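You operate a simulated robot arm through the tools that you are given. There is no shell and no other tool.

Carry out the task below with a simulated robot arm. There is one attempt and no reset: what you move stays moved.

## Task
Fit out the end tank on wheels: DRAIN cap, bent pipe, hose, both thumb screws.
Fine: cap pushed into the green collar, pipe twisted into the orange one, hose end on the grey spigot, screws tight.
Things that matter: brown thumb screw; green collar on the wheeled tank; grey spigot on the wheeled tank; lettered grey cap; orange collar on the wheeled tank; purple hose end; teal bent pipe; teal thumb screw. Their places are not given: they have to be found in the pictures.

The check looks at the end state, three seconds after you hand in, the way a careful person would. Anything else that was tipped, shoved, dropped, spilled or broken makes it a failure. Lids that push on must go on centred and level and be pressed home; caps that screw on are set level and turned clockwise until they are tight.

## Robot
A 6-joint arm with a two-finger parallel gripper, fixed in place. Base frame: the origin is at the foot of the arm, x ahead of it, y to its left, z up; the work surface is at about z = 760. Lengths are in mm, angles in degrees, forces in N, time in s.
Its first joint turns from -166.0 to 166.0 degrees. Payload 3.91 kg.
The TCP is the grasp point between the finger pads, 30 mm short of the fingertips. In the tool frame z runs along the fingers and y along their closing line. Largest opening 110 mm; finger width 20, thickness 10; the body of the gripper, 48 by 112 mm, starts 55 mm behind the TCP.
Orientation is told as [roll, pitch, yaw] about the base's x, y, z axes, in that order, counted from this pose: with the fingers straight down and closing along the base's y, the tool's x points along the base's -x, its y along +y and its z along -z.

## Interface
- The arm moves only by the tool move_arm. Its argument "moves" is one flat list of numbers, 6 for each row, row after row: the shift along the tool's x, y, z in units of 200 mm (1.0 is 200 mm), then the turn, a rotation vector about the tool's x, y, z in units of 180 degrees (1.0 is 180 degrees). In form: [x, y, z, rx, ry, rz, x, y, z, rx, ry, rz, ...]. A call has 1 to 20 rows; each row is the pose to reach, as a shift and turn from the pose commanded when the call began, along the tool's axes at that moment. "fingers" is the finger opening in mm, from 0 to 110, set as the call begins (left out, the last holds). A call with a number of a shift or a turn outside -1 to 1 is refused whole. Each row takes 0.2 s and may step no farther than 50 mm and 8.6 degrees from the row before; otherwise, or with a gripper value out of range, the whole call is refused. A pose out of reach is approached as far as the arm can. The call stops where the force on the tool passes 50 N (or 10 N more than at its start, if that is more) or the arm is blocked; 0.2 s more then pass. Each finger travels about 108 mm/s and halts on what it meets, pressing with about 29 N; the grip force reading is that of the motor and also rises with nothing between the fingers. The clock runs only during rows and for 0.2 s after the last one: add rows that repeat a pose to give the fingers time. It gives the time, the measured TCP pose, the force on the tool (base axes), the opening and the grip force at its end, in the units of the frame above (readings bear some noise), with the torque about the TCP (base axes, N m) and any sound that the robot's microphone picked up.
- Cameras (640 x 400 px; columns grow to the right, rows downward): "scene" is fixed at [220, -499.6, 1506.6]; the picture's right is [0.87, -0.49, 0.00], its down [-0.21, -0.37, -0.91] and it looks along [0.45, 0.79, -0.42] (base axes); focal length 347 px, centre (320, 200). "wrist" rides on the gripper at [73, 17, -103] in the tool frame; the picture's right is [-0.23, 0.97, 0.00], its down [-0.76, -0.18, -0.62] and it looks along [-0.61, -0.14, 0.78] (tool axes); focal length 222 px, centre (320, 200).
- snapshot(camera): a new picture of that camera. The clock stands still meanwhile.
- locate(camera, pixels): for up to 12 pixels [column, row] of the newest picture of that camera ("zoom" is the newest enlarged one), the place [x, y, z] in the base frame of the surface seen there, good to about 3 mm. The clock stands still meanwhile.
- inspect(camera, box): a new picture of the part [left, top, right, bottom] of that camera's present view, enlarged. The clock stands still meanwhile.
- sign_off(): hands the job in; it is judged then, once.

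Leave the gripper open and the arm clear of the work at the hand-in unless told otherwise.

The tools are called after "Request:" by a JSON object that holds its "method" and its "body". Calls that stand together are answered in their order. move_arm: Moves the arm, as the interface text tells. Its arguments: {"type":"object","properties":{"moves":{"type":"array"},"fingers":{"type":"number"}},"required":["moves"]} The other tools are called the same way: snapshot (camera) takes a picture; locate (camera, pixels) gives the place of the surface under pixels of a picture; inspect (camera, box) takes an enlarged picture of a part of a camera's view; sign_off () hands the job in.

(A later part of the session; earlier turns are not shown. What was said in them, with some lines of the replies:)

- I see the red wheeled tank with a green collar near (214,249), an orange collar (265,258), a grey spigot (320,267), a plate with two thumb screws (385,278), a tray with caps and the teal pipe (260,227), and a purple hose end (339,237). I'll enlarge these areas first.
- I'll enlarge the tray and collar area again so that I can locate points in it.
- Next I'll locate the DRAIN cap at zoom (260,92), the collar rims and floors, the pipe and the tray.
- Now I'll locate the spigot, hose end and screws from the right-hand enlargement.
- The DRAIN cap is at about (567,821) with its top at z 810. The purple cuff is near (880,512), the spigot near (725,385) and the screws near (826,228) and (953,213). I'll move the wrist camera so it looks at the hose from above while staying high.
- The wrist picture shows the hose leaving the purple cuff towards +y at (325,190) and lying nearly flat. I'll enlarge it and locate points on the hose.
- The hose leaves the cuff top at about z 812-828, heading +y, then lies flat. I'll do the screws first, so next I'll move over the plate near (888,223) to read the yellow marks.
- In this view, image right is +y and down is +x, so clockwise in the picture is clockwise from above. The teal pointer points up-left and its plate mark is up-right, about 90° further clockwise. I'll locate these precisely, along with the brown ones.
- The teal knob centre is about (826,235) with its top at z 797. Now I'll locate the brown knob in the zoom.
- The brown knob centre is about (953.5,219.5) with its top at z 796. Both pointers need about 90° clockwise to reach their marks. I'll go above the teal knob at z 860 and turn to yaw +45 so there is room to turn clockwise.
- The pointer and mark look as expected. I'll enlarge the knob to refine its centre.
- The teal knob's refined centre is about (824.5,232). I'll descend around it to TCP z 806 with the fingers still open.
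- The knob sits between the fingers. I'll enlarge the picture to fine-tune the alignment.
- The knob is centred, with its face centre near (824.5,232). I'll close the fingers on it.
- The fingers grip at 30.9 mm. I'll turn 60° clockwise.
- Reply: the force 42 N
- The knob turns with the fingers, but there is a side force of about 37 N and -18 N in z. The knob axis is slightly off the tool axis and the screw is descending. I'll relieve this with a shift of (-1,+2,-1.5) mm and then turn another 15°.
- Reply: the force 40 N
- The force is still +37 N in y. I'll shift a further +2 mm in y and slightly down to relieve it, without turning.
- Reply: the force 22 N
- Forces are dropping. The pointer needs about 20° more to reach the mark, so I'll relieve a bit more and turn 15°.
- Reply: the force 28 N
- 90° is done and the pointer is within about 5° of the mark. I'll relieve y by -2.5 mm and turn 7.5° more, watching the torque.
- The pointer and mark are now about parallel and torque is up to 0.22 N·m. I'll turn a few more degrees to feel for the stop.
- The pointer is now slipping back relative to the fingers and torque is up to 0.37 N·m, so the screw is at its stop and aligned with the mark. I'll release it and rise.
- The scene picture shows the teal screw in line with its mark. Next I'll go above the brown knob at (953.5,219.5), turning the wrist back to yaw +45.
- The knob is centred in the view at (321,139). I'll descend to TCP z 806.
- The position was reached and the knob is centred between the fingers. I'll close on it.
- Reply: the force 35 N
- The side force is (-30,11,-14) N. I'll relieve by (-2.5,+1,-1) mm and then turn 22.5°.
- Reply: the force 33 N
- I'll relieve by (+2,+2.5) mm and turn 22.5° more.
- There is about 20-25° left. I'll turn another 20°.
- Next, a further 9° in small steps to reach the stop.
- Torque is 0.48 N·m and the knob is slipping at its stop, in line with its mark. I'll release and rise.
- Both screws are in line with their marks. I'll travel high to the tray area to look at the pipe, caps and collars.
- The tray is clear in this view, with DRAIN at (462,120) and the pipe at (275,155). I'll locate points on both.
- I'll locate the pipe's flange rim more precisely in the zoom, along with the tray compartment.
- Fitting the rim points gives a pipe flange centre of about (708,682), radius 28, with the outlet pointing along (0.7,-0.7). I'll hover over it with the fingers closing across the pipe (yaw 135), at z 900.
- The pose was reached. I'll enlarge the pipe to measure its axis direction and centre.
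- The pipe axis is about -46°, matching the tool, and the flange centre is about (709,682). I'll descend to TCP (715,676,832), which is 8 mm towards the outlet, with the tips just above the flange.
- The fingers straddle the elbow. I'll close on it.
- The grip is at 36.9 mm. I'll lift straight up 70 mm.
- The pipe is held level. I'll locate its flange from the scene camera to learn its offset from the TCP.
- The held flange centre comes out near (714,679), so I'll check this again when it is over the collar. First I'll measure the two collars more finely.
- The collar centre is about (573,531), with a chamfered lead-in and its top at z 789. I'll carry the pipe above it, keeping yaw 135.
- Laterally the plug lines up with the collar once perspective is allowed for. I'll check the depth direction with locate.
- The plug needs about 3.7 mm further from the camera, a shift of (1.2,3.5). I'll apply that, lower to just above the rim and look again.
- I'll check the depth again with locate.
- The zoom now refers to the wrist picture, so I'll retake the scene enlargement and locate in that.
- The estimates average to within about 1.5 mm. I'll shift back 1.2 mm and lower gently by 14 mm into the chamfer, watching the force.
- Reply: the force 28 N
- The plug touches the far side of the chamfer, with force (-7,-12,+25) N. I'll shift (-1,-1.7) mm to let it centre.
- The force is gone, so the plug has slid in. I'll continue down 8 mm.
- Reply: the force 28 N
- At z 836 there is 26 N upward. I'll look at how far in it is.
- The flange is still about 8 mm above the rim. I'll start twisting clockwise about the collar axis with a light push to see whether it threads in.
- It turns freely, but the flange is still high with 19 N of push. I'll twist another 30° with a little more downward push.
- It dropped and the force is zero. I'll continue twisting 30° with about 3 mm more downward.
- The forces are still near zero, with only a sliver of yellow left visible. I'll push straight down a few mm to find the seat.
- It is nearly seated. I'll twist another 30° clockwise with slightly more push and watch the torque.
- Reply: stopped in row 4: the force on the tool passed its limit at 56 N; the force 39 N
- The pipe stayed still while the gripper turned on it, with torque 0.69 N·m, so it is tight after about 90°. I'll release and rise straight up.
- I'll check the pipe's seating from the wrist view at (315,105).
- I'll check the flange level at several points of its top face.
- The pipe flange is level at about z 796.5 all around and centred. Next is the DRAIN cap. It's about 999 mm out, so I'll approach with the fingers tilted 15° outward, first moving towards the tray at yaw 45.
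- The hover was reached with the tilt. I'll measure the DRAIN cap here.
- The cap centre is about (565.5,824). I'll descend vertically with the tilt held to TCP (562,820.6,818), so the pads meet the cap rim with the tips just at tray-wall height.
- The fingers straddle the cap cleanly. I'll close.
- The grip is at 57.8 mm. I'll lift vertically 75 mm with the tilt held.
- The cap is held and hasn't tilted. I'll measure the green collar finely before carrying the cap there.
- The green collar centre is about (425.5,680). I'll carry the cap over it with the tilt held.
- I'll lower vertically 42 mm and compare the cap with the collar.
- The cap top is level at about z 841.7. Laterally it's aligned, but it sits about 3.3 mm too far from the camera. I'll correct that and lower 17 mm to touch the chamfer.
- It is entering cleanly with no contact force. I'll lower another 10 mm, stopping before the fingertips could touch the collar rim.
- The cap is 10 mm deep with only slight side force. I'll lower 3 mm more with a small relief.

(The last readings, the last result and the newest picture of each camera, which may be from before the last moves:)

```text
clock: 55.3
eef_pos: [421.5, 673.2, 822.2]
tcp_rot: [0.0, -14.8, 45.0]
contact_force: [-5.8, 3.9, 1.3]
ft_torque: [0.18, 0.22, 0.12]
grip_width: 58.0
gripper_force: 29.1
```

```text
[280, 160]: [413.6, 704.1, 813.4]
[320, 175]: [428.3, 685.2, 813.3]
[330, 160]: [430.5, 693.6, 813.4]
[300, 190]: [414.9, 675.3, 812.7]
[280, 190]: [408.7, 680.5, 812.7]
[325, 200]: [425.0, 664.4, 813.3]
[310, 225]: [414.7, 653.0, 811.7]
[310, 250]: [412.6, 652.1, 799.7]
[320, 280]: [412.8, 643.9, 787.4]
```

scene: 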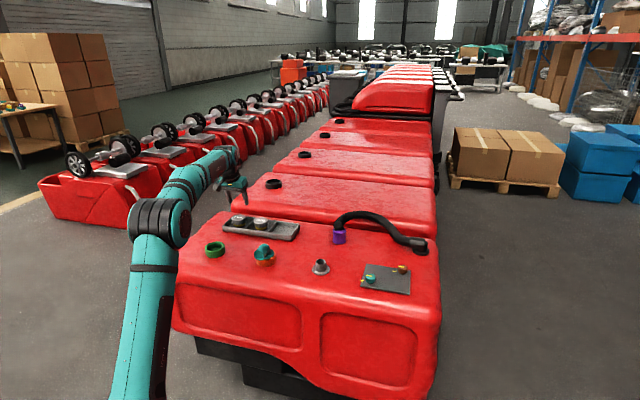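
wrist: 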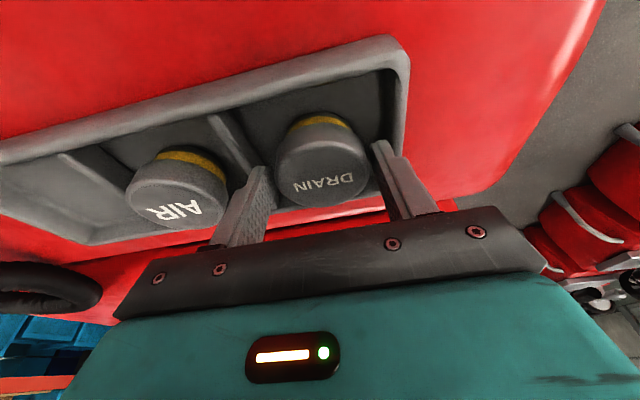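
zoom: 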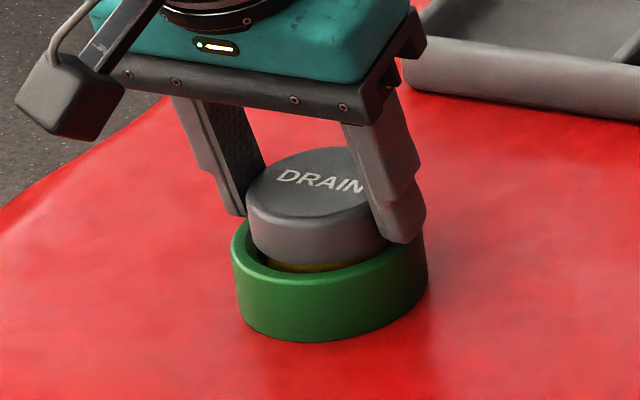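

The cap is level, with its top at 813 and about 4 mm to go. I'll release, rise, then press the top with closed fingers.

Request:
{"method": "move_arm", "body": {"moves": [0, 0, 0, 0, 0, 0, 0, 0, 0, 0, 0, 0, -0.0129, 0, -0.0483, 0, 0, 0, -0.0388, 0, -0.1449, 0, 0, 0, -0.0777, 0, -0.29, 0, 0, 0], "fingers": 72}}

Request:
{"method": "inspect", "body": {"camera": "scene", "box": [190, 222, 238, 264]}}

Request:
{"method": "locate", "body": {"camera": "zoom", "pixels": [[280, 170], [350, 160], [310, 155], [330, 190], [300, 200], [370, 185], [310, 225], [310, 245], [320, 280], [250, 200], [390, 190], [320, 150]]}}

```text
clock: 56.5
eef_pos: [422.2, 673.7, 881.7]
tcp_rot: [0.0, -14.8, 45.0]
contact_force: [-0.2, -0.7, 0.2]
ft_torque: [0.0, 0.02, -0.03]
grip_width: 71.8
gripper_force: 0.0
```

```text
9.52 times, centred on (214, 243) of scene
```

zoom: 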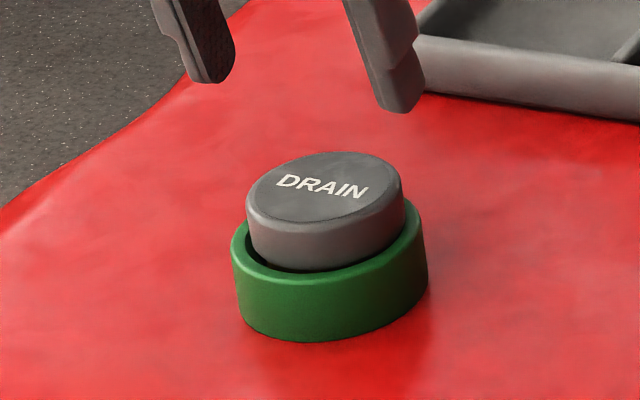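

```text
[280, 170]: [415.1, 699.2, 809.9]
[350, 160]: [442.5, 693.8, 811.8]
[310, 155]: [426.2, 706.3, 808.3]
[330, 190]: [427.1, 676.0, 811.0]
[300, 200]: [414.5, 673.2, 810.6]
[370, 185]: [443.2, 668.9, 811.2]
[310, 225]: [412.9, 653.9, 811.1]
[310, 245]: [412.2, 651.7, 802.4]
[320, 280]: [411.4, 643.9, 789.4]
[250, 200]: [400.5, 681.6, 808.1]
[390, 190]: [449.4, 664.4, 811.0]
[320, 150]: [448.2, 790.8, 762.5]
```

The cap has dropped to a top of about 810.5. I'll go vertical, close the fingers and hover over the cap centre at (425,680).

Request:
{"method": "move_arm", "body": {"moves": [-0.0037, 0.0039, 0, 0, 0.0278, 0, -0.0073, 0.0078, 0.03, 0, 0.0556, 0, -0.011, 0.0117, 0.06, 0, 0.08333, 0, -0.011, 0.0117, 0.096, 0, 0.08333, 0, -0.011, 0.0117, 0.096, 0, 0.08333, 0], "fingers": 0}}

Request:
{"method": "inspect", "body": {"camera": "scene", "box": [190, 222, 238, 264]}}

Request:
{"method": "snapshot", "body": {"camera": "wrist"}}

```text
clock: 57.7
eef_pos: [423.6, 679.4, 865.2]
tcp_rot: [0.0, 0.1, 45.0]
contact_force: [-1.1, -0.2, 0.6]
ft_torque: [-0.01, -0.01, 0.0]
grip_width: 0.0
gripper_force: 29.1
```

```text
9.52 times, centred on (214, 243) of scene
```

zoom: 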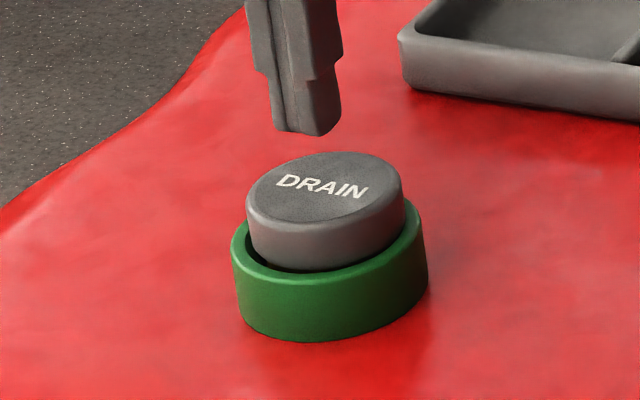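

```text
taken
```

wrist: 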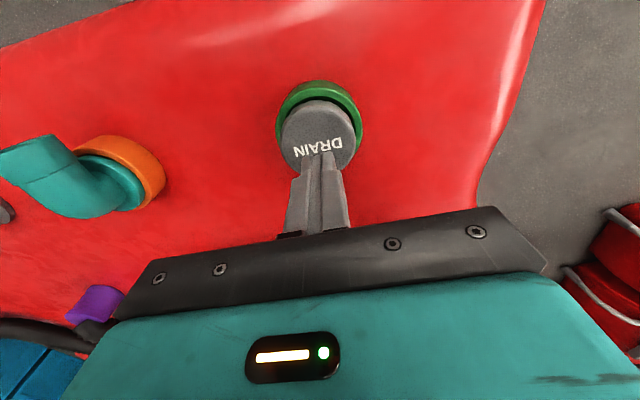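

The tips are about 3 mm off centre, so I'll correct and press straight down in small steps.

Request:
{"method": "move_arm", "body": {"moves": [-0.016, -0.005, 0.05, 0, 0, 0, -0.016, -0.005, 0.1, 0, 0, 0, -0.016, -0.005, 0.12, 0, 0, 0, -0.016, -0.005, 0.13, 0, 0, 0, -0.016, -0.005, 0.14, 0, 0, 0]}}

```text
clock: 58.9
eef_pos: [426.7, 681.3, 838.2]
tcp_rot: [-0.1, -0.1, 45.0]
contact_force: [-2.0, 1.4, 16.7]
ft_torque: [0.01, 0.03, 0.01]
grip_width: 0.3
gripper_force: 28.6
```

Contact at 16.7 N. I'll press further.

Request:
{"method": "move_arm", "body": {"moves": [0, 0, 0.008, 0, 0, 0, 0, 0, 0.015, 0, 0, 0, 0, 0, 0.02, 0, 0, 0]}}

Request:
{"method": "inspect", "body": {"camera": "scene", "box": [190, 222, 238, 264]}}

```text
clock: 59.5
eef_pos: [427.8, 681.1, 837.8]
tcp_rot: [0.1, -0.3, 45.0]
contact_force: [-3.0, -4.6, 14.6]
ft_torque: [-0.2, 0.12, 0.01]
grip_width: 0.0
gripper_force: 28.4
stopped in row 3: the force on the tool passed its limit at 53 N (the readings are from after the stop); the commanded pose is now the measured one
```

```text
9.52 times, centred on (214, 243) of scene
```

zoom: 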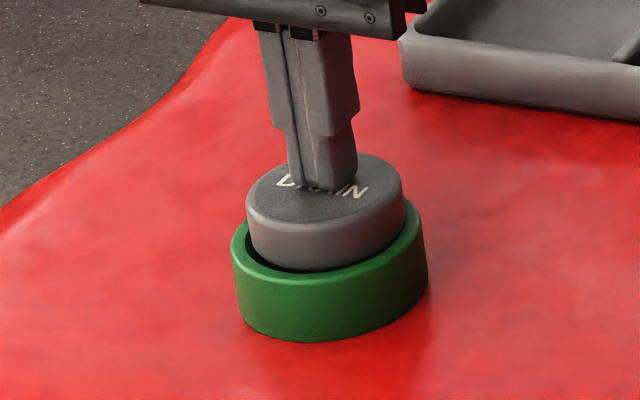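

The press reached 53 N and the cap didn't visibly move. I'll rise and look closely at the gap between cap and collar.

Request:
{"method": "move_arm", "body": {"moves": [0, 0, -0.1, 0, 0, 0, 0, 0, -0.3, 0, 0, 0, 0, 0, -0.4, 0, 0, 0]}}

Request:
{"method": "inspect", "body": {"camera": "scene", "box": [198, 235, 230, 265]}}

Request:
{"method": "locate", "body": {"camera": "zoom", "pixels": [[270, 100], [370, 100], [320, 120], [320, 90], [400, 130], [250, 150], [318, 220], [318, 205], [318, 235], [318, 248], [420, 200], [280, 140]]}}

Request:
{"method": "inspect", "body": {"camera": "wrist", "box": [260, 50, 380, 170]}}

```text
clock: 60.3
eef_pos: [428.3, 682.6, 916.6]
tcp_rot: [0.1, -0.1, 45.0]
contact_force: [0.2, -0.8, 0.1]
ft_torque: [-0.04, 0.0, 0.0]
grip_width: 0.2
gripper_force: 28.8
```

```text
13.33 times, centred on (214, 250) of scene
```

zoom: 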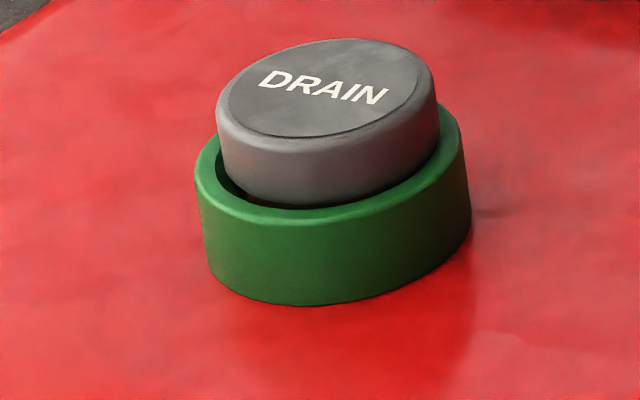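

```text
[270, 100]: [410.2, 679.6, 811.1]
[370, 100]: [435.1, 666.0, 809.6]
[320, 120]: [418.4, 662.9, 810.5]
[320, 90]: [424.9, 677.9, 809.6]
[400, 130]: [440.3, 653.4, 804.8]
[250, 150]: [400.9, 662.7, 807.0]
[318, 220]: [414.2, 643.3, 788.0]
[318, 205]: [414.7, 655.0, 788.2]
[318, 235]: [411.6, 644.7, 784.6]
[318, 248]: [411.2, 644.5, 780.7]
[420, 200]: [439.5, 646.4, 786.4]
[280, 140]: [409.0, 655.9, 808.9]
```

```text
3.33 times, centred on (320, 110) of wrist
```

zoom: 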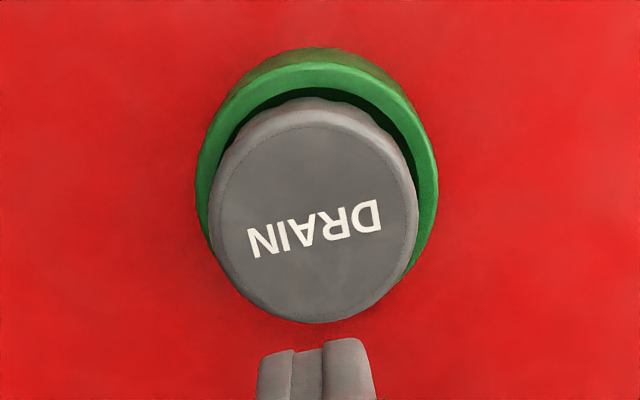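

The cap top is at about z 810, level, with its flange down on the rim like the pipe's, so it is home. Next is the hose end. I'll travel high to a tilted hover over the purple cuff.

Request:
{"method": "move_arm", "body": {"moves": [-0.076, -0.184, -0.019, 0, 0, 0, -0.152, -0.3675, -0.0375, 0, 0, 0, -0.228, -0.551, -0.056, 0, 0, 0, -0.304, -0.735, -0.075, 0, 0, 0], "fingers": 80}}

Request:
{"method": "move_arm", "body": {"moves": [-0.076, -0.184, 0, 0, 0, -0.0139, -0.152, -0.3675, 0, 0, 0, -0.0278, -0.228, -0.551, 0, 0, 0, -0.0417, -0.304, -0.735, 0, 0, 0, -0.0556]}}

Request:
{"method": "move_arm", "body": {"moves": [-0.0434, -0.1925, 0.0438, 0, -0.0208, 0, -0.0868, -0.385, 0.0875, 0, -0.0417, 0, -0.1301, -0.5775, 0.131, 0, -0.0625, 0, -0.1735, -0.77, 0.175, 0, -0.08333, 0]}}

Request:
{"method": "snapshot", "body": {"camera": "wrist"}}

Request:
{"method": "snapshot", "body": {"camera": "scene"}}

```text
clock: 61.3
eef_pos: [576.3, 618.8, 930.0]
tcp_rot: [0.0, -0.2, 45.1]
contact_force: [-0.5, 0.3, 0.9]
ft_torque: [0.0, 0.0, -0.04]
grip_width: 80.0
gripper_force: 0.0
```

```text
clock: 62.3
eef_pos: [720.0, 559.6, 932.0]
tcp_rot: [0.0, -0.3, 55.1]
contact_force: [-0.3, 0.4, 0.7]
ft_torque: [0.03, -0.06, 0.01]
grip_width: 80.3
gripper_force: 0.1
```

```text
clock: 63.3
eef_pos: [868.1, 501.1, 897.9]
tcp_rot: [0.0, -15.2, 55.0]
contact_force: [0.1, 0.7, 0.5]
ft_torque: [-0.04, -0.02, -0.02]
grip_width: 80.0
gripper_force: 0.1
```

```text
taken
```

wrist: 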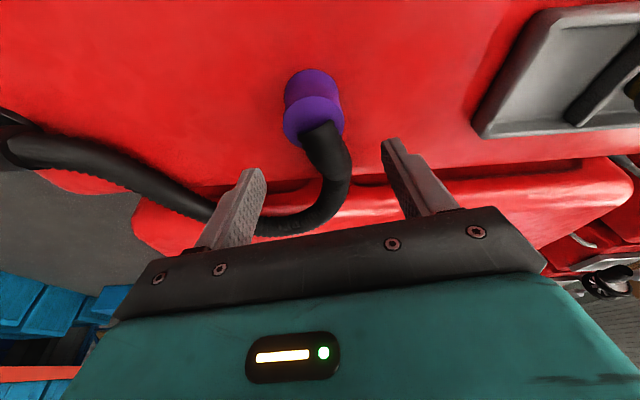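

```text
taken
```

scene: 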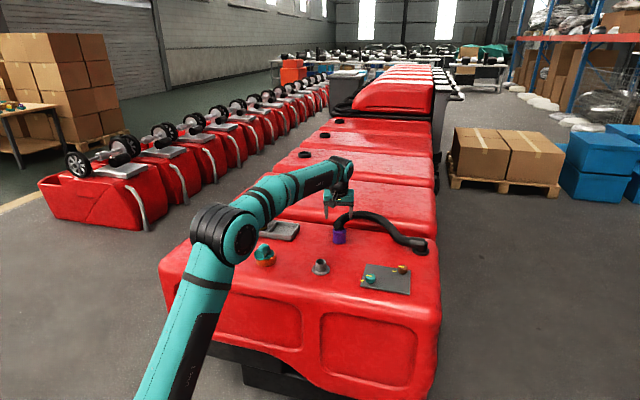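

The hose leaves the cuff straight outwards between where the fingers will go. I'll zoom and locate.

Request:
{"method": "inspect", "body": {"camera": "wrist", "box": [250, 55, 390, 235]}}

Request:
{"method": "locate", "body": {"camera": "wrist", "pixels": [[285, 120], [343, 110], [313, 97], [305, 130], [293, 140], [330, 150], [340, 170], [342, 190], [320, 135], [310, 72], [288, 90], [325, 218]]}}

```text
2.22 times, centred on (320, 145) of wrist
```

zoom: 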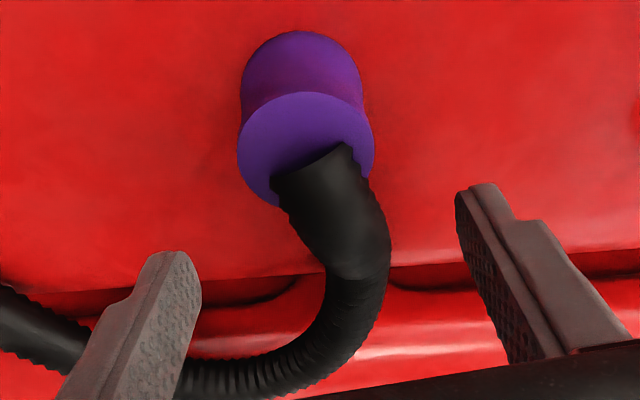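

```text
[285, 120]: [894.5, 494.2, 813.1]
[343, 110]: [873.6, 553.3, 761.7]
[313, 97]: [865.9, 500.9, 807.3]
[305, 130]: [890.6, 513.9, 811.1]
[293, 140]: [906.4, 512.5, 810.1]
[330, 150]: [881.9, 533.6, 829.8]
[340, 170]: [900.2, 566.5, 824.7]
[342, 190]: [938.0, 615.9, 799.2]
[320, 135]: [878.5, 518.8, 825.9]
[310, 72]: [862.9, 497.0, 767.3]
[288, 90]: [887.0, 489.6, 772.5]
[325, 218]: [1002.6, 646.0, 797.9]
```

The cuff centre is about (882.5,514), its top at z 811 and radius about 25. I'll adjust to yaw 65 and tilt 17° so the fingers clear the hose on both sides, hovering at z 870.

Request:
{"method": "move_arm", "body": {"moves": [-0.0195, -0.0123, 0.05, -0.00767, -0.00555, -0.0267, -0.0389, -0.0245, 0.1, -0.01533, -0.0111, -0.0534, -0.0389, -0.0245, 0.15, -0.01533, -0.0111, -0.0534], "fingers": 84}}

Request:
{"method": "snapshot", "body": {"camera": "wrist"}}

Request:
{"method": "inspect", "body": {"camera": "scene", "box": [310, 190, 390, 250]}}

```text
clock: 64.1
eef_pos: [880.7, 509.1, 868.7]
tcp_rot: [-0.1, -17.3, 65.1]
contact_force: [0.1, -0.5, -0.4]
ft_torque: [0.01, -0.04, 0.06]
grip_width: 84.2
gripper_force: 0.0
```

```text
taken
```

wrist: 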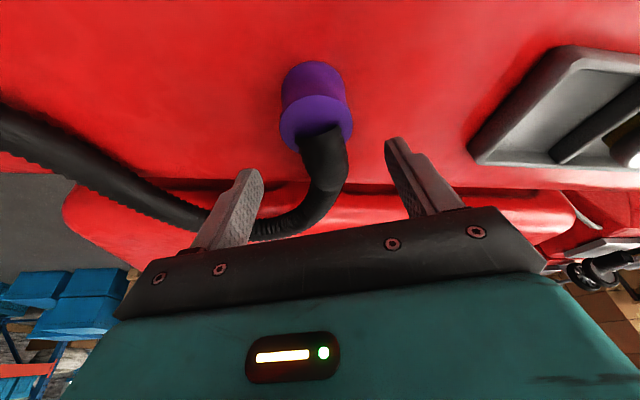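

```text
6.67 times, centred on (350, 220) of scene
```

zoom: 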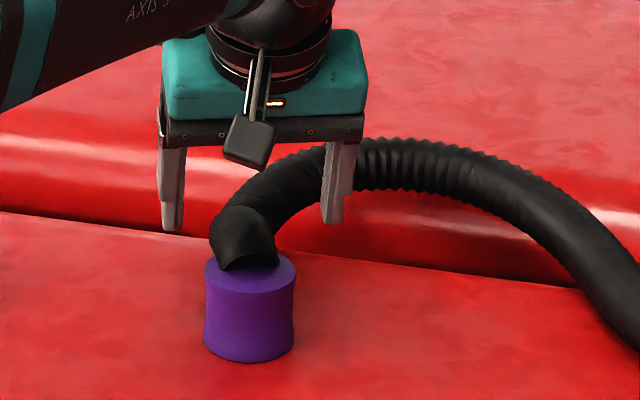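

The cuff is well lined up. I'll descend to TCP z 806 with the fingers astride the cuff.

Request:
{"method": "move_arm", "body": {"moves": [0.0258, 0.0045, 0.0764, 0, 0, 0, 0.0517, 0.0045, 0.1528, 0, 0, 0, 0.0775, 0.0045, 0.2291, 0, 0, 0, 0.1033, 0.0045, 0.3055, 0, 0, 0, 0.1033, 0.0045, 0.3055, 0, 0, 0]}}

Request:
{"method": "snapshot", "body": {"camera": "wrist"}}

Request:
{"method": "inspect", "body": {"camera": "scene", "box": [310, 200, 390, 260]}}

```text
clock: 65.3
eef_pos: [880.0, 507.9, 805.1]
tcp_rot: [0.0, -17.2, 65.0]
contact_force: [-0.5, 0.1, -0.5]
ft_torque: [-0.03, -0.01, 0.02]
grip_width: 84.0
gripper_force: 0.1
```

```text
taken
```

wrist: 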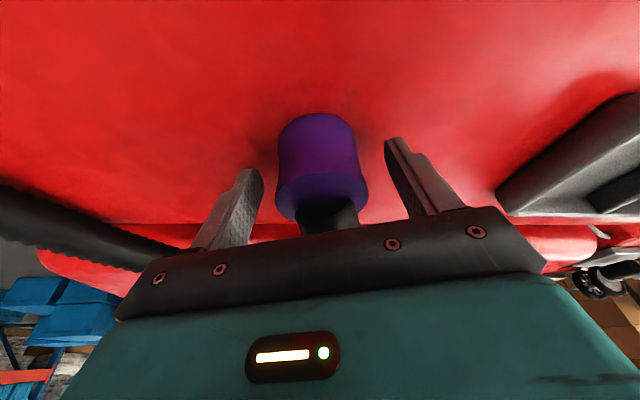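

```text
6.67 times, centred on (350, 230) of scene
```

zoom: 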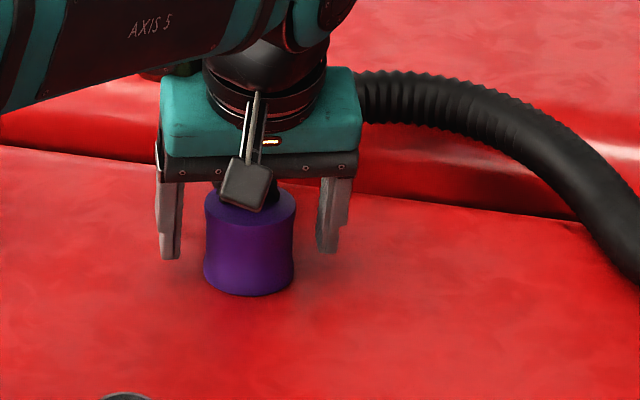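

The fingers are astride the cuff. I'll close.

Request:
{"method": "move_arm", "body": {"moves": [0, 0, 0, 0, 0, 0, 0, 0, 0, 0, 0, 0, 0, 0, 0, 0, 0, 0], "fingers": 25}}

Request:
{"method": "inspect", "body": {"camera": "scene", "box": [310, 200, 390, 260]}}

Request:
{"method": "inspect", "body": {"camera": "wrist", "box": [220, 80, 420, 240]}}

```text
clock: 66.1
eef_pos: [879.0, 509.0, 804.1]
tcp_rot: [0.1, -17.1, 65.0]
contact_force: [-0.7, -1.2, -0.3]
ft_torque: [0.01, 0.01, 0.03]
grip_width: 50.8
gripper_force: 28.3
```

```text
6.67 times, centred on (350, 230) of scene
```

zoom: 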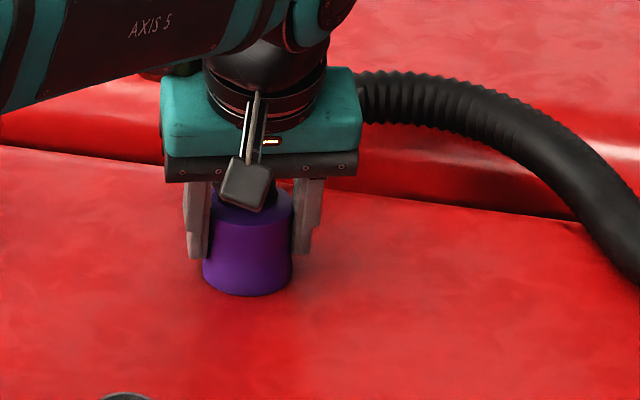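

```text
2.50 times, centred on (320, 160) of wrist
```

zoom: 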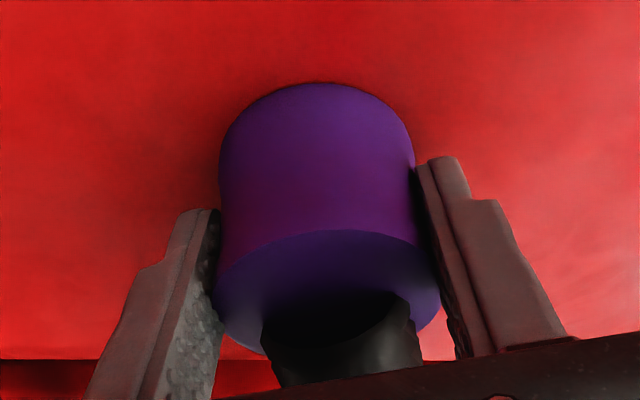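

The grip is at 50.8 mm. I'll lift slowly by 50 mm while watching the hose force.

Request:
{"method": "move_arm", "body": {"moves": [-0.0148, 0, -0.0478, 0, 0, 0, -0.0296, 0, -0.0955, 0, 0, 0, -0.0444, 0, -0.1433, 0, 0, 0, -0.0592, 0, -0.191, 0, 0, 0, -0.074, 0, -0.2388, 0, 0, 0]}}

Request:
{"method": "snapshot", "body": {"camera": "scene"}}

Request:
{"method": "inspect", "body": {"camera": "wrist", "box": [220, 80, 420, 240]}}

```text
clock: 67.3
eef_pos: [881.2, 507.7, 854.8]
tcp_rot: [0.0, -17.2, 65.0]
contact_force: [-0.3, 0.1, -1.2]
ft_torque: [-0.05, -0.03, -0.01]
grip_width: 50.9
gripper_force: 28.6
```

```text
taken
```

scene: 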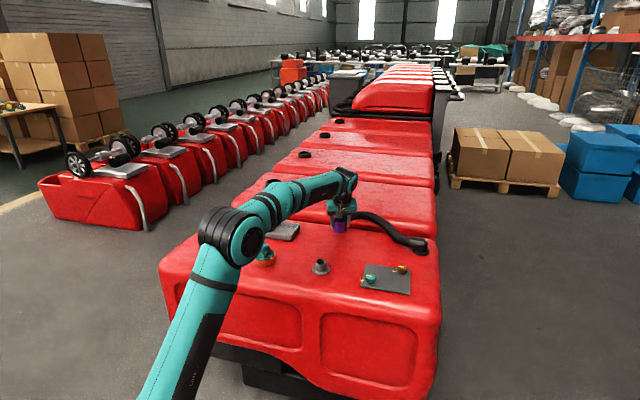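

```text
2.50 times, centred on (320, 160) of wrist
```

zoom: 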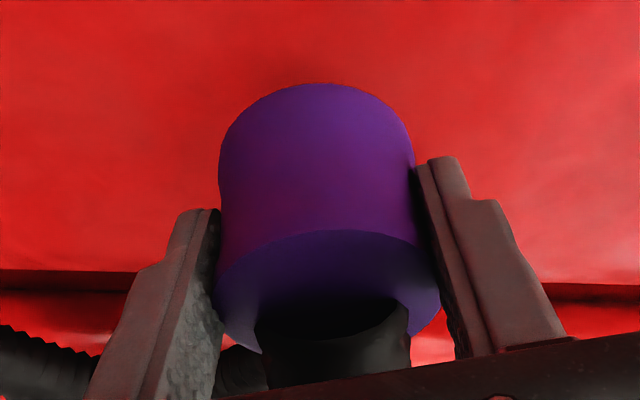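

The hose force is negligible. I'll measure the spigot finely before moving.

Request:
{"method": "inspect", "body": {"camera": "scene", "box": [304, 252, 336, 282]}}

```text
13.33 times, centred on (320, 267) of scene
```

zoom: 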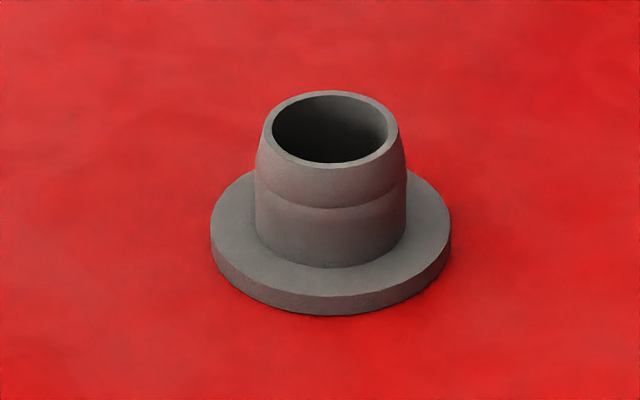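

Request:
{"method": "locate", "body": {"camera": "zoom", "pixels": [[270, 130], [394, 130], [331, 166], [331, 95], [331, 180], [331, 230], [331, 250], [331, 275], [331, 292], [218, 220], [444, 220], [331, 308]]}}

```text
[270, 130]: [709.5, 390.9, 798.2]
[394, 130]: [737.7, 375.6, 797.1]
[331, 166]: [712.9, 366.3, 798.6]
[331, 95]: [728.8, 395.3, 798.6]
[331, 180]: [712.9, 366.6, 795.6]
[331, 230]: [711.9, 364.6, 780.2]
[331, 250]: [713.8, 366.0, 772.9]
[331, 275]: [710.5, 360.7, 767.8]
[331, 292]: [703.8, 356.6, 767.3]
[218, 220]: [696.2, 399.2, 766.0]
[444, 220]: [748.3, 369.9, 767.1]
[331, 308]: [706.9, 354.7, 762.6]
```

The spigot centre is about (722,382.7), with its top at z 798.6 and radius 17-20. I'll carry the cuff over it with its bottom at about z 828.

Request:
{"method": "move_arm", "body": {"moves": [0.1462, 0.0742, -0.0534, 0, 0, 0, 0.2923, 0.1483, -0.1068, 0, 0, 0, 0.4385, 0.2225, -0.1603, 0, 0, 0, 0.5847, 0.2967, -0.2137, 0, 0, 0, 0.7308, 0.3708, -0.2671, 0, 0, 0, 0.877, 0.445, -0.3205, 0, 0, 0, 0.877, 0.445, -0.3205, 0, 0, 0]}}

Request:
{"method": "snapshot", "body": {"camera": "scene"}}

Request:
{"method": "inspect", "body": {"camera": "scene", "box": [288, 222, 352, 282]}}

```text
clock: 68.9
eef_pos: [719.4, 378.4, 863.0]
tcp_rot: [0.0, -17.1, 65.0]
contact_force: [0.2, 0.2, -1.5]
ft_torque: [0.02, 0.06, -0.02]
grip_width: 50.2
gripper_force: 29.2
```

```text
taken
```

scene: 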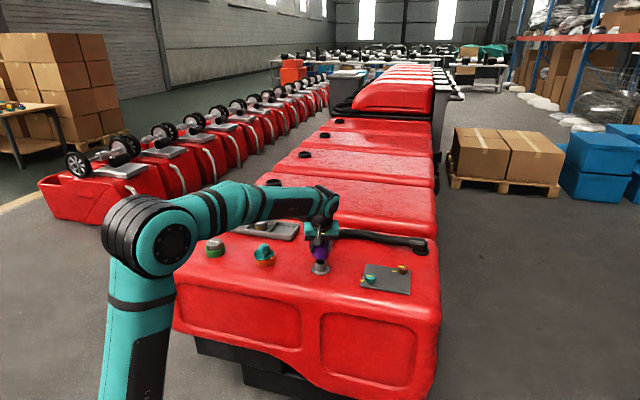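

```text
6.67 times, centred on (320, 252) of scene
```

zoom: 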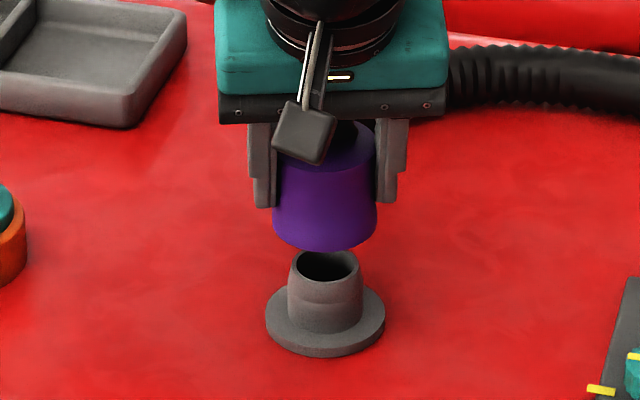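

Laterally the cuff (272-378) and spigot (266-385) share centre column 325. I'll check the depth.

Request:
{"method": "locate", "body": {"camera": "zoom", "pixels": [[325, 245], [325, 230], [325, 215], [325, 200], [325, 285], [325, 310], [325, 320], [325, 345], [325, 338], [325, 180], [290, 225], [360, 225]]}}

```text
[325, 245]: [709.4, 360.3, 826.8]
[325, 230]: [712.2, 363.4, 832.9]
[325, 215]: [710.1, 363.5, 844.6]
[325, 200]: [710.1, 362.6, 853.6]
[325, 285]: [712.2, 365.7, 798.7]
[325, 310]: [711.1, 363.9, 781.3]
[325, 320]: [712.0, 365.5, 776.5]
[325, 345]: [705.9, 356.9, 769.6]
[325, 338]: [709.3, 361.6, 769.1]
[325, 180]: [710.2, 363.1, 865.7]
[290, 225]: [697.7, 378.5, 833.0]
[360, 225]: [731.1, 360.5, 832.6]
```

The cuff is about 2.5 mm too far from the camera. I'll correct it and lower 25 mm to just above the spigot.

Request:
{"method": "move_arm", "body": {"moves": [0.0119, 0.001, -0.0036, 0, 0, 0, 0.0265, 0.001, 0.0442, 0, 0, 0, 0.0397, 0.001, 0.0872, 0, 0, 0, 0.0485, 0.001, 0.1159, 0, 0, 0, 0.0485, 0.001, 0.1159, 0, 0, 0]}}

Request:
{"method": "inspect", "body": {"camera": "scene", "box": [296, 235, 344, 280]}}

Request:
{"method": "locate", "body": {"camera": "zoom", "pixels": [[325, 215], [325, 200], [325, 185], [325, 170], [325, 275], [325, 255], [325, 290], [325, 310], [325, 235], [325, 150]]}}

```text
clock: 70.1
eef_pos: [717.6, 374.2, 840.8]
tcp_rot: [0.0, -17.2, 65.0]
contact_force: [-0.7, 0.3, -1.4]
ft_torque: [-0.01, -0.01, 0.03]
grip_width: 50.6
gripper_force: 28.5
```

```text
8.89 times, centred on (320, 258) of scene
```

zoom: 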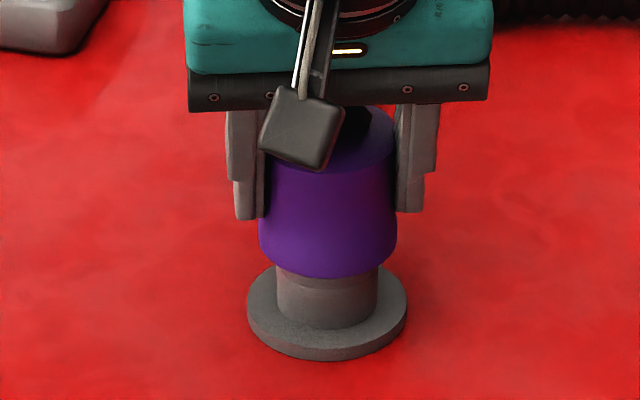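

```text
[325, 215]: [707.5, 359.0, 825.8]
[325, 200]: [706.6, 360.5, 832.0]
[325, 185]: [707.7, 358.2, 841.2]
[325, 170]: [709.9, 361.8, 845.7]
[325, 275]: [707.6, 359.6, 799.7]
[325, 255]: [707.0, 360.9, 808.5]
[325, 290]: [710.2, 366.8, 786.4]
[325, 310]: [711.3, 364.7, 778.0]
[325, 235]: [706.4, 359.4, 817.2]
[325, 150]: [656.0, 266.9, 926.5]
```

It's aligned to within about 1 mm. I'll lower 8 mm gently, watching the force.

Request:
{"method": "move_arm", "body": {"moves": [0.0039, 0, 0.0128, 0, 0, 0, 0.0078, 0, 0.0255, 0, 0, 0, 0.0117, 0, 0.0383, 0, 0, 0]}}

```text
clock: 70.9
eef_pos: [717.5, 374.3, 832.1]
tcp_rot: [0.0, -17.4, 65.0]
contact_force: [-3.2, -1.5, 8.4]
ft_torque: [0.0, 0.2, 0.04]
grip_width: 50.3
gripper_force: 28.8
```

A slight contact, (-3,-1.5,8) N. I'll shift a little and continue down 5 mm.

Request:
{"method": "move_arm", "body": {"moves": [0.0033, 0.0028, -0.001, 0, 0, 0, 0.0062, 0.0028, 0.0086, 0, 0, 0, 0.0106, 0.0028, 0.0229, 0, 0, 0]}}

Request:
{"method": "inspect", "body": {"camera": "scene", "box": [296, 235, 344, 280]}}

```text
clock: 71.7
eef_pos: [718.3, 374.8, 827.6]
tcp_rot: [0.0, -17.2, 65.1]
contact_force: [-0.4, 0.1, 6.8]
ft_torque: [0.08, -0.03, 0.01]
grip_width: 50.7
gripper_force: 28.6
```

```text
8.89 times, centred on (320, 258) of scene
```

zoom: 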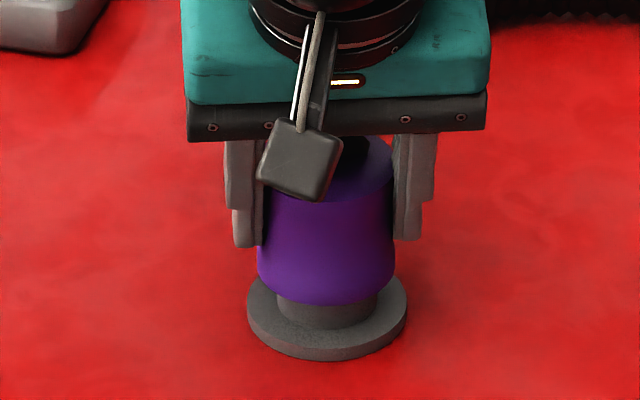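

The side force is gone and the vertical force is 7 N, so the cuff is sliding over the spigot. I'll continue down 10 mm.

Request:
{"method": "move_arm", "body": {"moves": [0.0037, 0, 0.012, 0, 0, 0, 0.0073, 0, 0.0239, 0, 0, 0, 0.011, 0, 0.0359, 0, 0, 0, 0.0146, 0, 0.0478, 0, 0, 0]}}

Request:
{"method": "inspect", "body": {"camera": "scene", "box": [296, 235, 344, 280]}}

```text
clock: 72.7
eef_pos: [717.7, 374.6, 816.3]
tcp_rot: [0.1, -17.4, 65.0]
contact_force: [1.2, -1.7, 9.0]
ft_torque: [-0.02, -0.1, 0.0]
grip_width: 50.4
gripper_force: 29.2
```

```text
8.89 times, centred on (320, 258) of scene
```

zoom: 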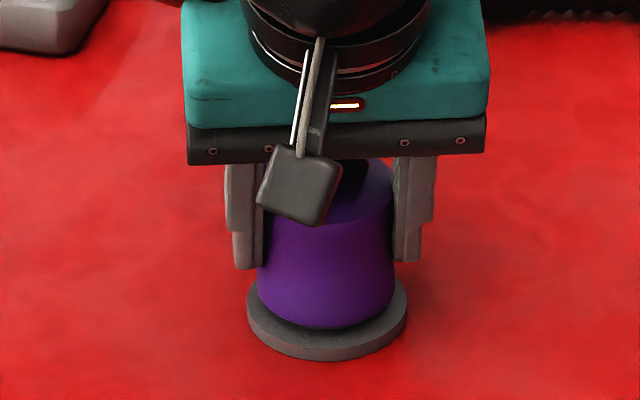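

Nearly there. I'll continue down up to 12 mm until it seats.

Request:
{"method": "move_arm", "body": {"moves": [0.0044, 0, 0.0143, 0, 0, 0, 0.0088, 0, 0.0287, 0, 0, 0, 0.0117, 0, 0.0383, 0, 0, 0, 0.0146, 0, 0.0478, 0, 0, 0, 0.0175, 0, 0.0574, 0, 0, 0]}}

Request:
{"method": "inspect", "body": {"camera": "scene", "box": [296, 235, 344, 280]}}

```text
clock: 73.9
eef_pos: [717.6, 374.6, 805.8]
tcp_rot: [-0.1, -17.4, 64.9]
contact_force: [9.2, 0.4, 44.6]
ft_torque: [0.15, -0.37, 0.33]
grip_width: 50.9
gripper_force: 29.4
```

```text
8.89 times, centred on (320, 258) of scene
```

zoom: 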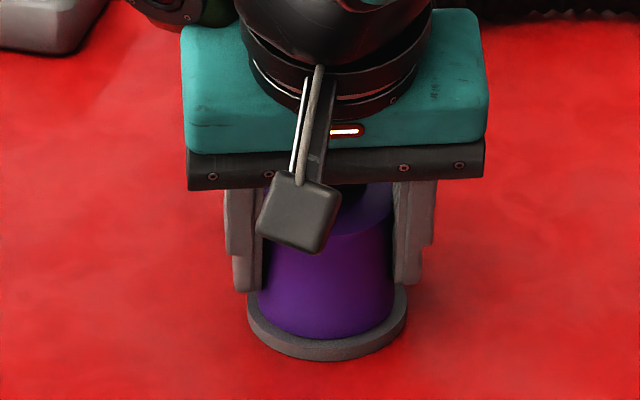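

There's 44.6 N at z 805.8 and the cuff looks seated on the base ring. I'll check with locate.

Request:
{"method": "locate", "body": {"camera": "zoom", "pixels": [[327, 330], [327, 335], [327, 341], [327, 345], [327, 355], [327, 300], [270, 310], [385, 310], [330, 230], [360, 215]]}}

Request:
{"method": "inspect", "body": {"camera": "wrist", "box": [220, 80, 420, 240]}}

```text
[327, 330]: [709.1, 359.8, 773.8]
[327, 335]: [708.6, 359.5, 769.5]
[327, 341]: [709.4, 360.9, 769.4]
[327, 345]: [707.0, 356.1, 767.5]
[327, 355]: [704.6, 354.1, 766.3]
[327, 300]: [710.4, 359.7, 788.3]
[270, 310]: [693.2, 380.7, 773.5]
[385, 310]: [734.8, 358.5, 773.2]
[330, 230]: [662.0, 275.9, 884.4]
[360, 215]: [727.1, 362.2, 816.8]
```

```text
2.50 times, centred on (320, 160) of wrist
```

zoom: 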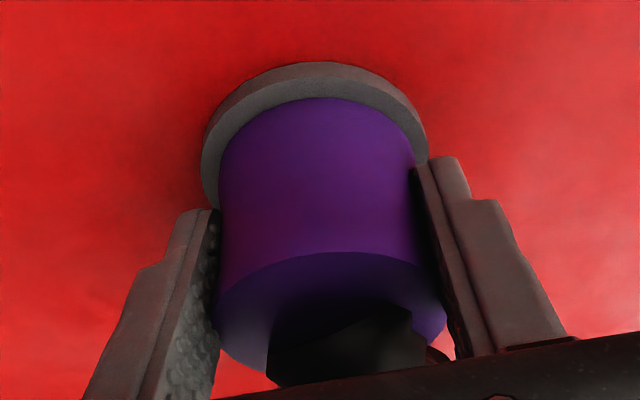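

The cuff is down on the base ring and even slipped slightly in the grip, so it is fully home. I'll open and rise vertically.

Request:
{"method": "move_arm", "body": {"moves": [0, 0, 0, 0, 0, 0, 0, 0, 0, 0, 0, 0, 0, 0, 0, 0, 0, 0], "fingers": 84}}

Request:
{"method": "snapshot", "body": {"camera": "wrist"}}

Request:
{"method": "snapshot", "body": {"camera": "scene"}}

```text
clock: 74.7
eef_pos: [715.9, 373.4, 803.2]
tcp_rot: [0.0, -17.2, 64.9]
contact_force: [-0.2, 0.3, -0.4]
ft_torque: [0.0, 0.01, 0.0]
grip_width: 84.1
gripper_force: 0.0
```

```text
taken
```

wrist: 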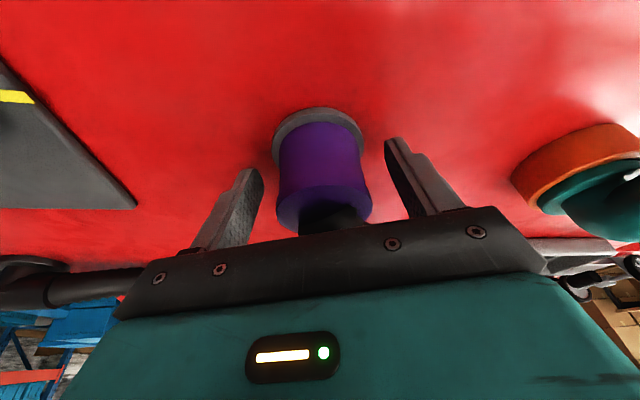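

```text
taken
```

scene: 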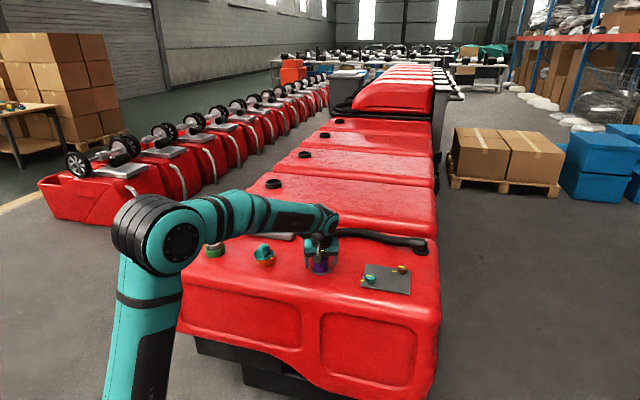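

The fingers are clear of the cuff. I'll rise 130 mm straight up.

Request:
{"method": "move_arm", "body": {"moves": [-0.0365, 0, -0.1195, 0, 0, 0, -0.0877, 0, -0.287, 0, 0, 0, -0.14, 0, -0.456, 0, 0, 0, -0.19, 0, -0.6216, 0, 0, 0]}}

Request:
{"method": "inspect", "body": {"camera": "scene", "box": [280, 200, 440, 300]}}

Request:
{"method": "snapshot", "body": {"camera": "wrist"}}

```text
clock: 75.7
eef_pos: [715.9, 376.4, 933.5]
tcp_rot: [0.1, -17.2, 65.1]
contact_force: [0.3, 1.0, -1.2]
ft_torque: [0.02, 0.0, -0.03]
grip_width: 84.0
gripper_force: 0.1
```

```text
4.00 times, centred on (360, 250) of scene
```

zoom: 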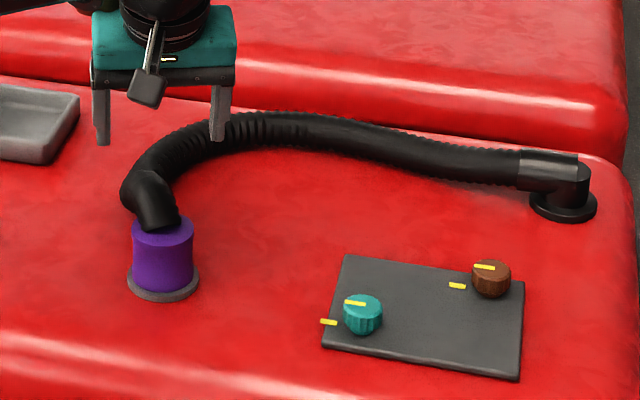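

```text
taken
```

wrist: 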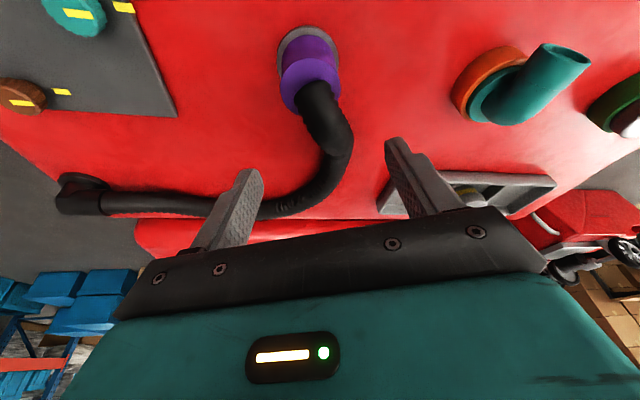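

The hose end sits on the grey spigot, the hose lies clear and both screws are in line with their marks. I'll retreat up and back with the gripper open, then check everything.

Request:
{"method": "move_arm", "body": {"moves": [0.0064, 0.0997, -0.1379, 0, 0, 0, 0.0128, 0.1994, -0.2758, 0, 0, 0, 0.0192, 0.2991, -0.4137, 0, 0, 0, 0.0256, 0.3988, -0.5516, 0, 0, 0, 0.032, 0.4985, -0.6895, 0, 0, 0, 0.032, 0.4985, -0.6895, 0, 0, 0], "fingers": 110}}

Request:
{"method": "snapshot", "body": {"camera": "wrist"}}

Request:
{"method": "inspect", "body": {"camera": "scene", "box": [190, 200, 310, 275]}}

Request:
{"method": "inspect", "body": {"camera": "scene", "box": [300, 235, 350, 285]}}

```text
clock: 77.1
eef_pos: [608.5, 372.1, 1064.7]
tcp_rot: [0.0, -17.3, 65.0]
contact_force: [-0.1, -0.3, 1.0]
ft_torque: [0.0, 0.0, 0.01]
grip_width: 110.2
gripper_force: 0.0
```

```text
taken
```

wrist: 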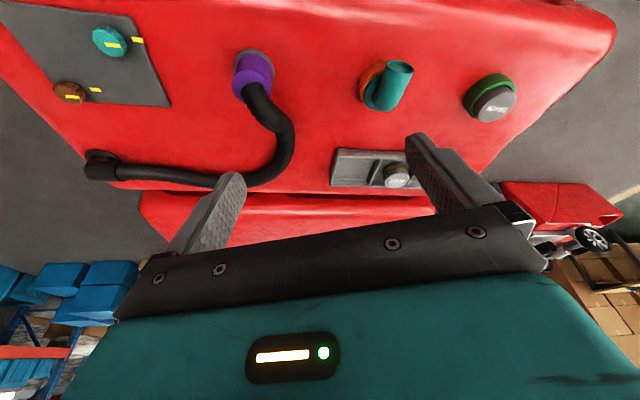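

```text
5.33 times, centred on (250, 238) of scene
```

zoom: 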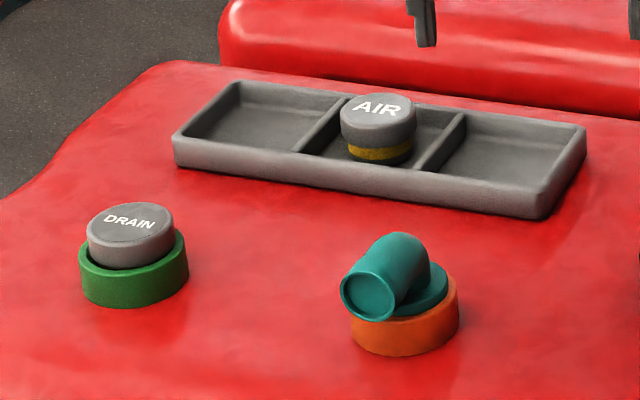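

```text
8.00 times, centred on (325, 260) of scene
```

zoom: 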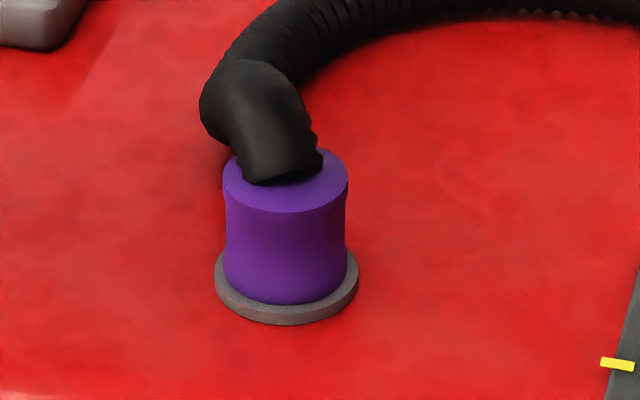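

Everything checks out:
- **DRAIN cap:** level and home in the green collar, with no yellow band showing.
- **Pipe:** seated and tight in the orange collar.
- **Hose cuff:** down on the spigot's base ring.
- **Screws:** both against their stops and in line with their marks.
- **AIR cap:** untouched.

The arm is clear and the gripper is open, so I'm handing in.

Request:
{"method": "sign_off", "body": {}}

```text
The job is handed in.
```

I fitted the end tank as asked and handed the job in; I haven't seen the check's result. These are the last readings and pictures before hand-in:

- **Thumb screws:** I turned both clockwise until they stopped. Their pointers line up with the yellow marks on the plate.
- **Bent pipe:** It sits level in the orange collar. I twisted it about 90° until the gripper slipped on it instead of turning it further.
- **DRAIN cap:** It is centred and level in the green collar, pressed with just over 50 N. It barely moved under the press and no click was reported, so I judged it home from its height and from the yellow band being hidden.
- **Hose end:** It is pushed down onto the base ring of the grey spigot, and the hose lies clear of everything else.

I saw nothing else moved, and the AIR cap is still in its tray. The gripper is open and the arm is up and clear of the work.
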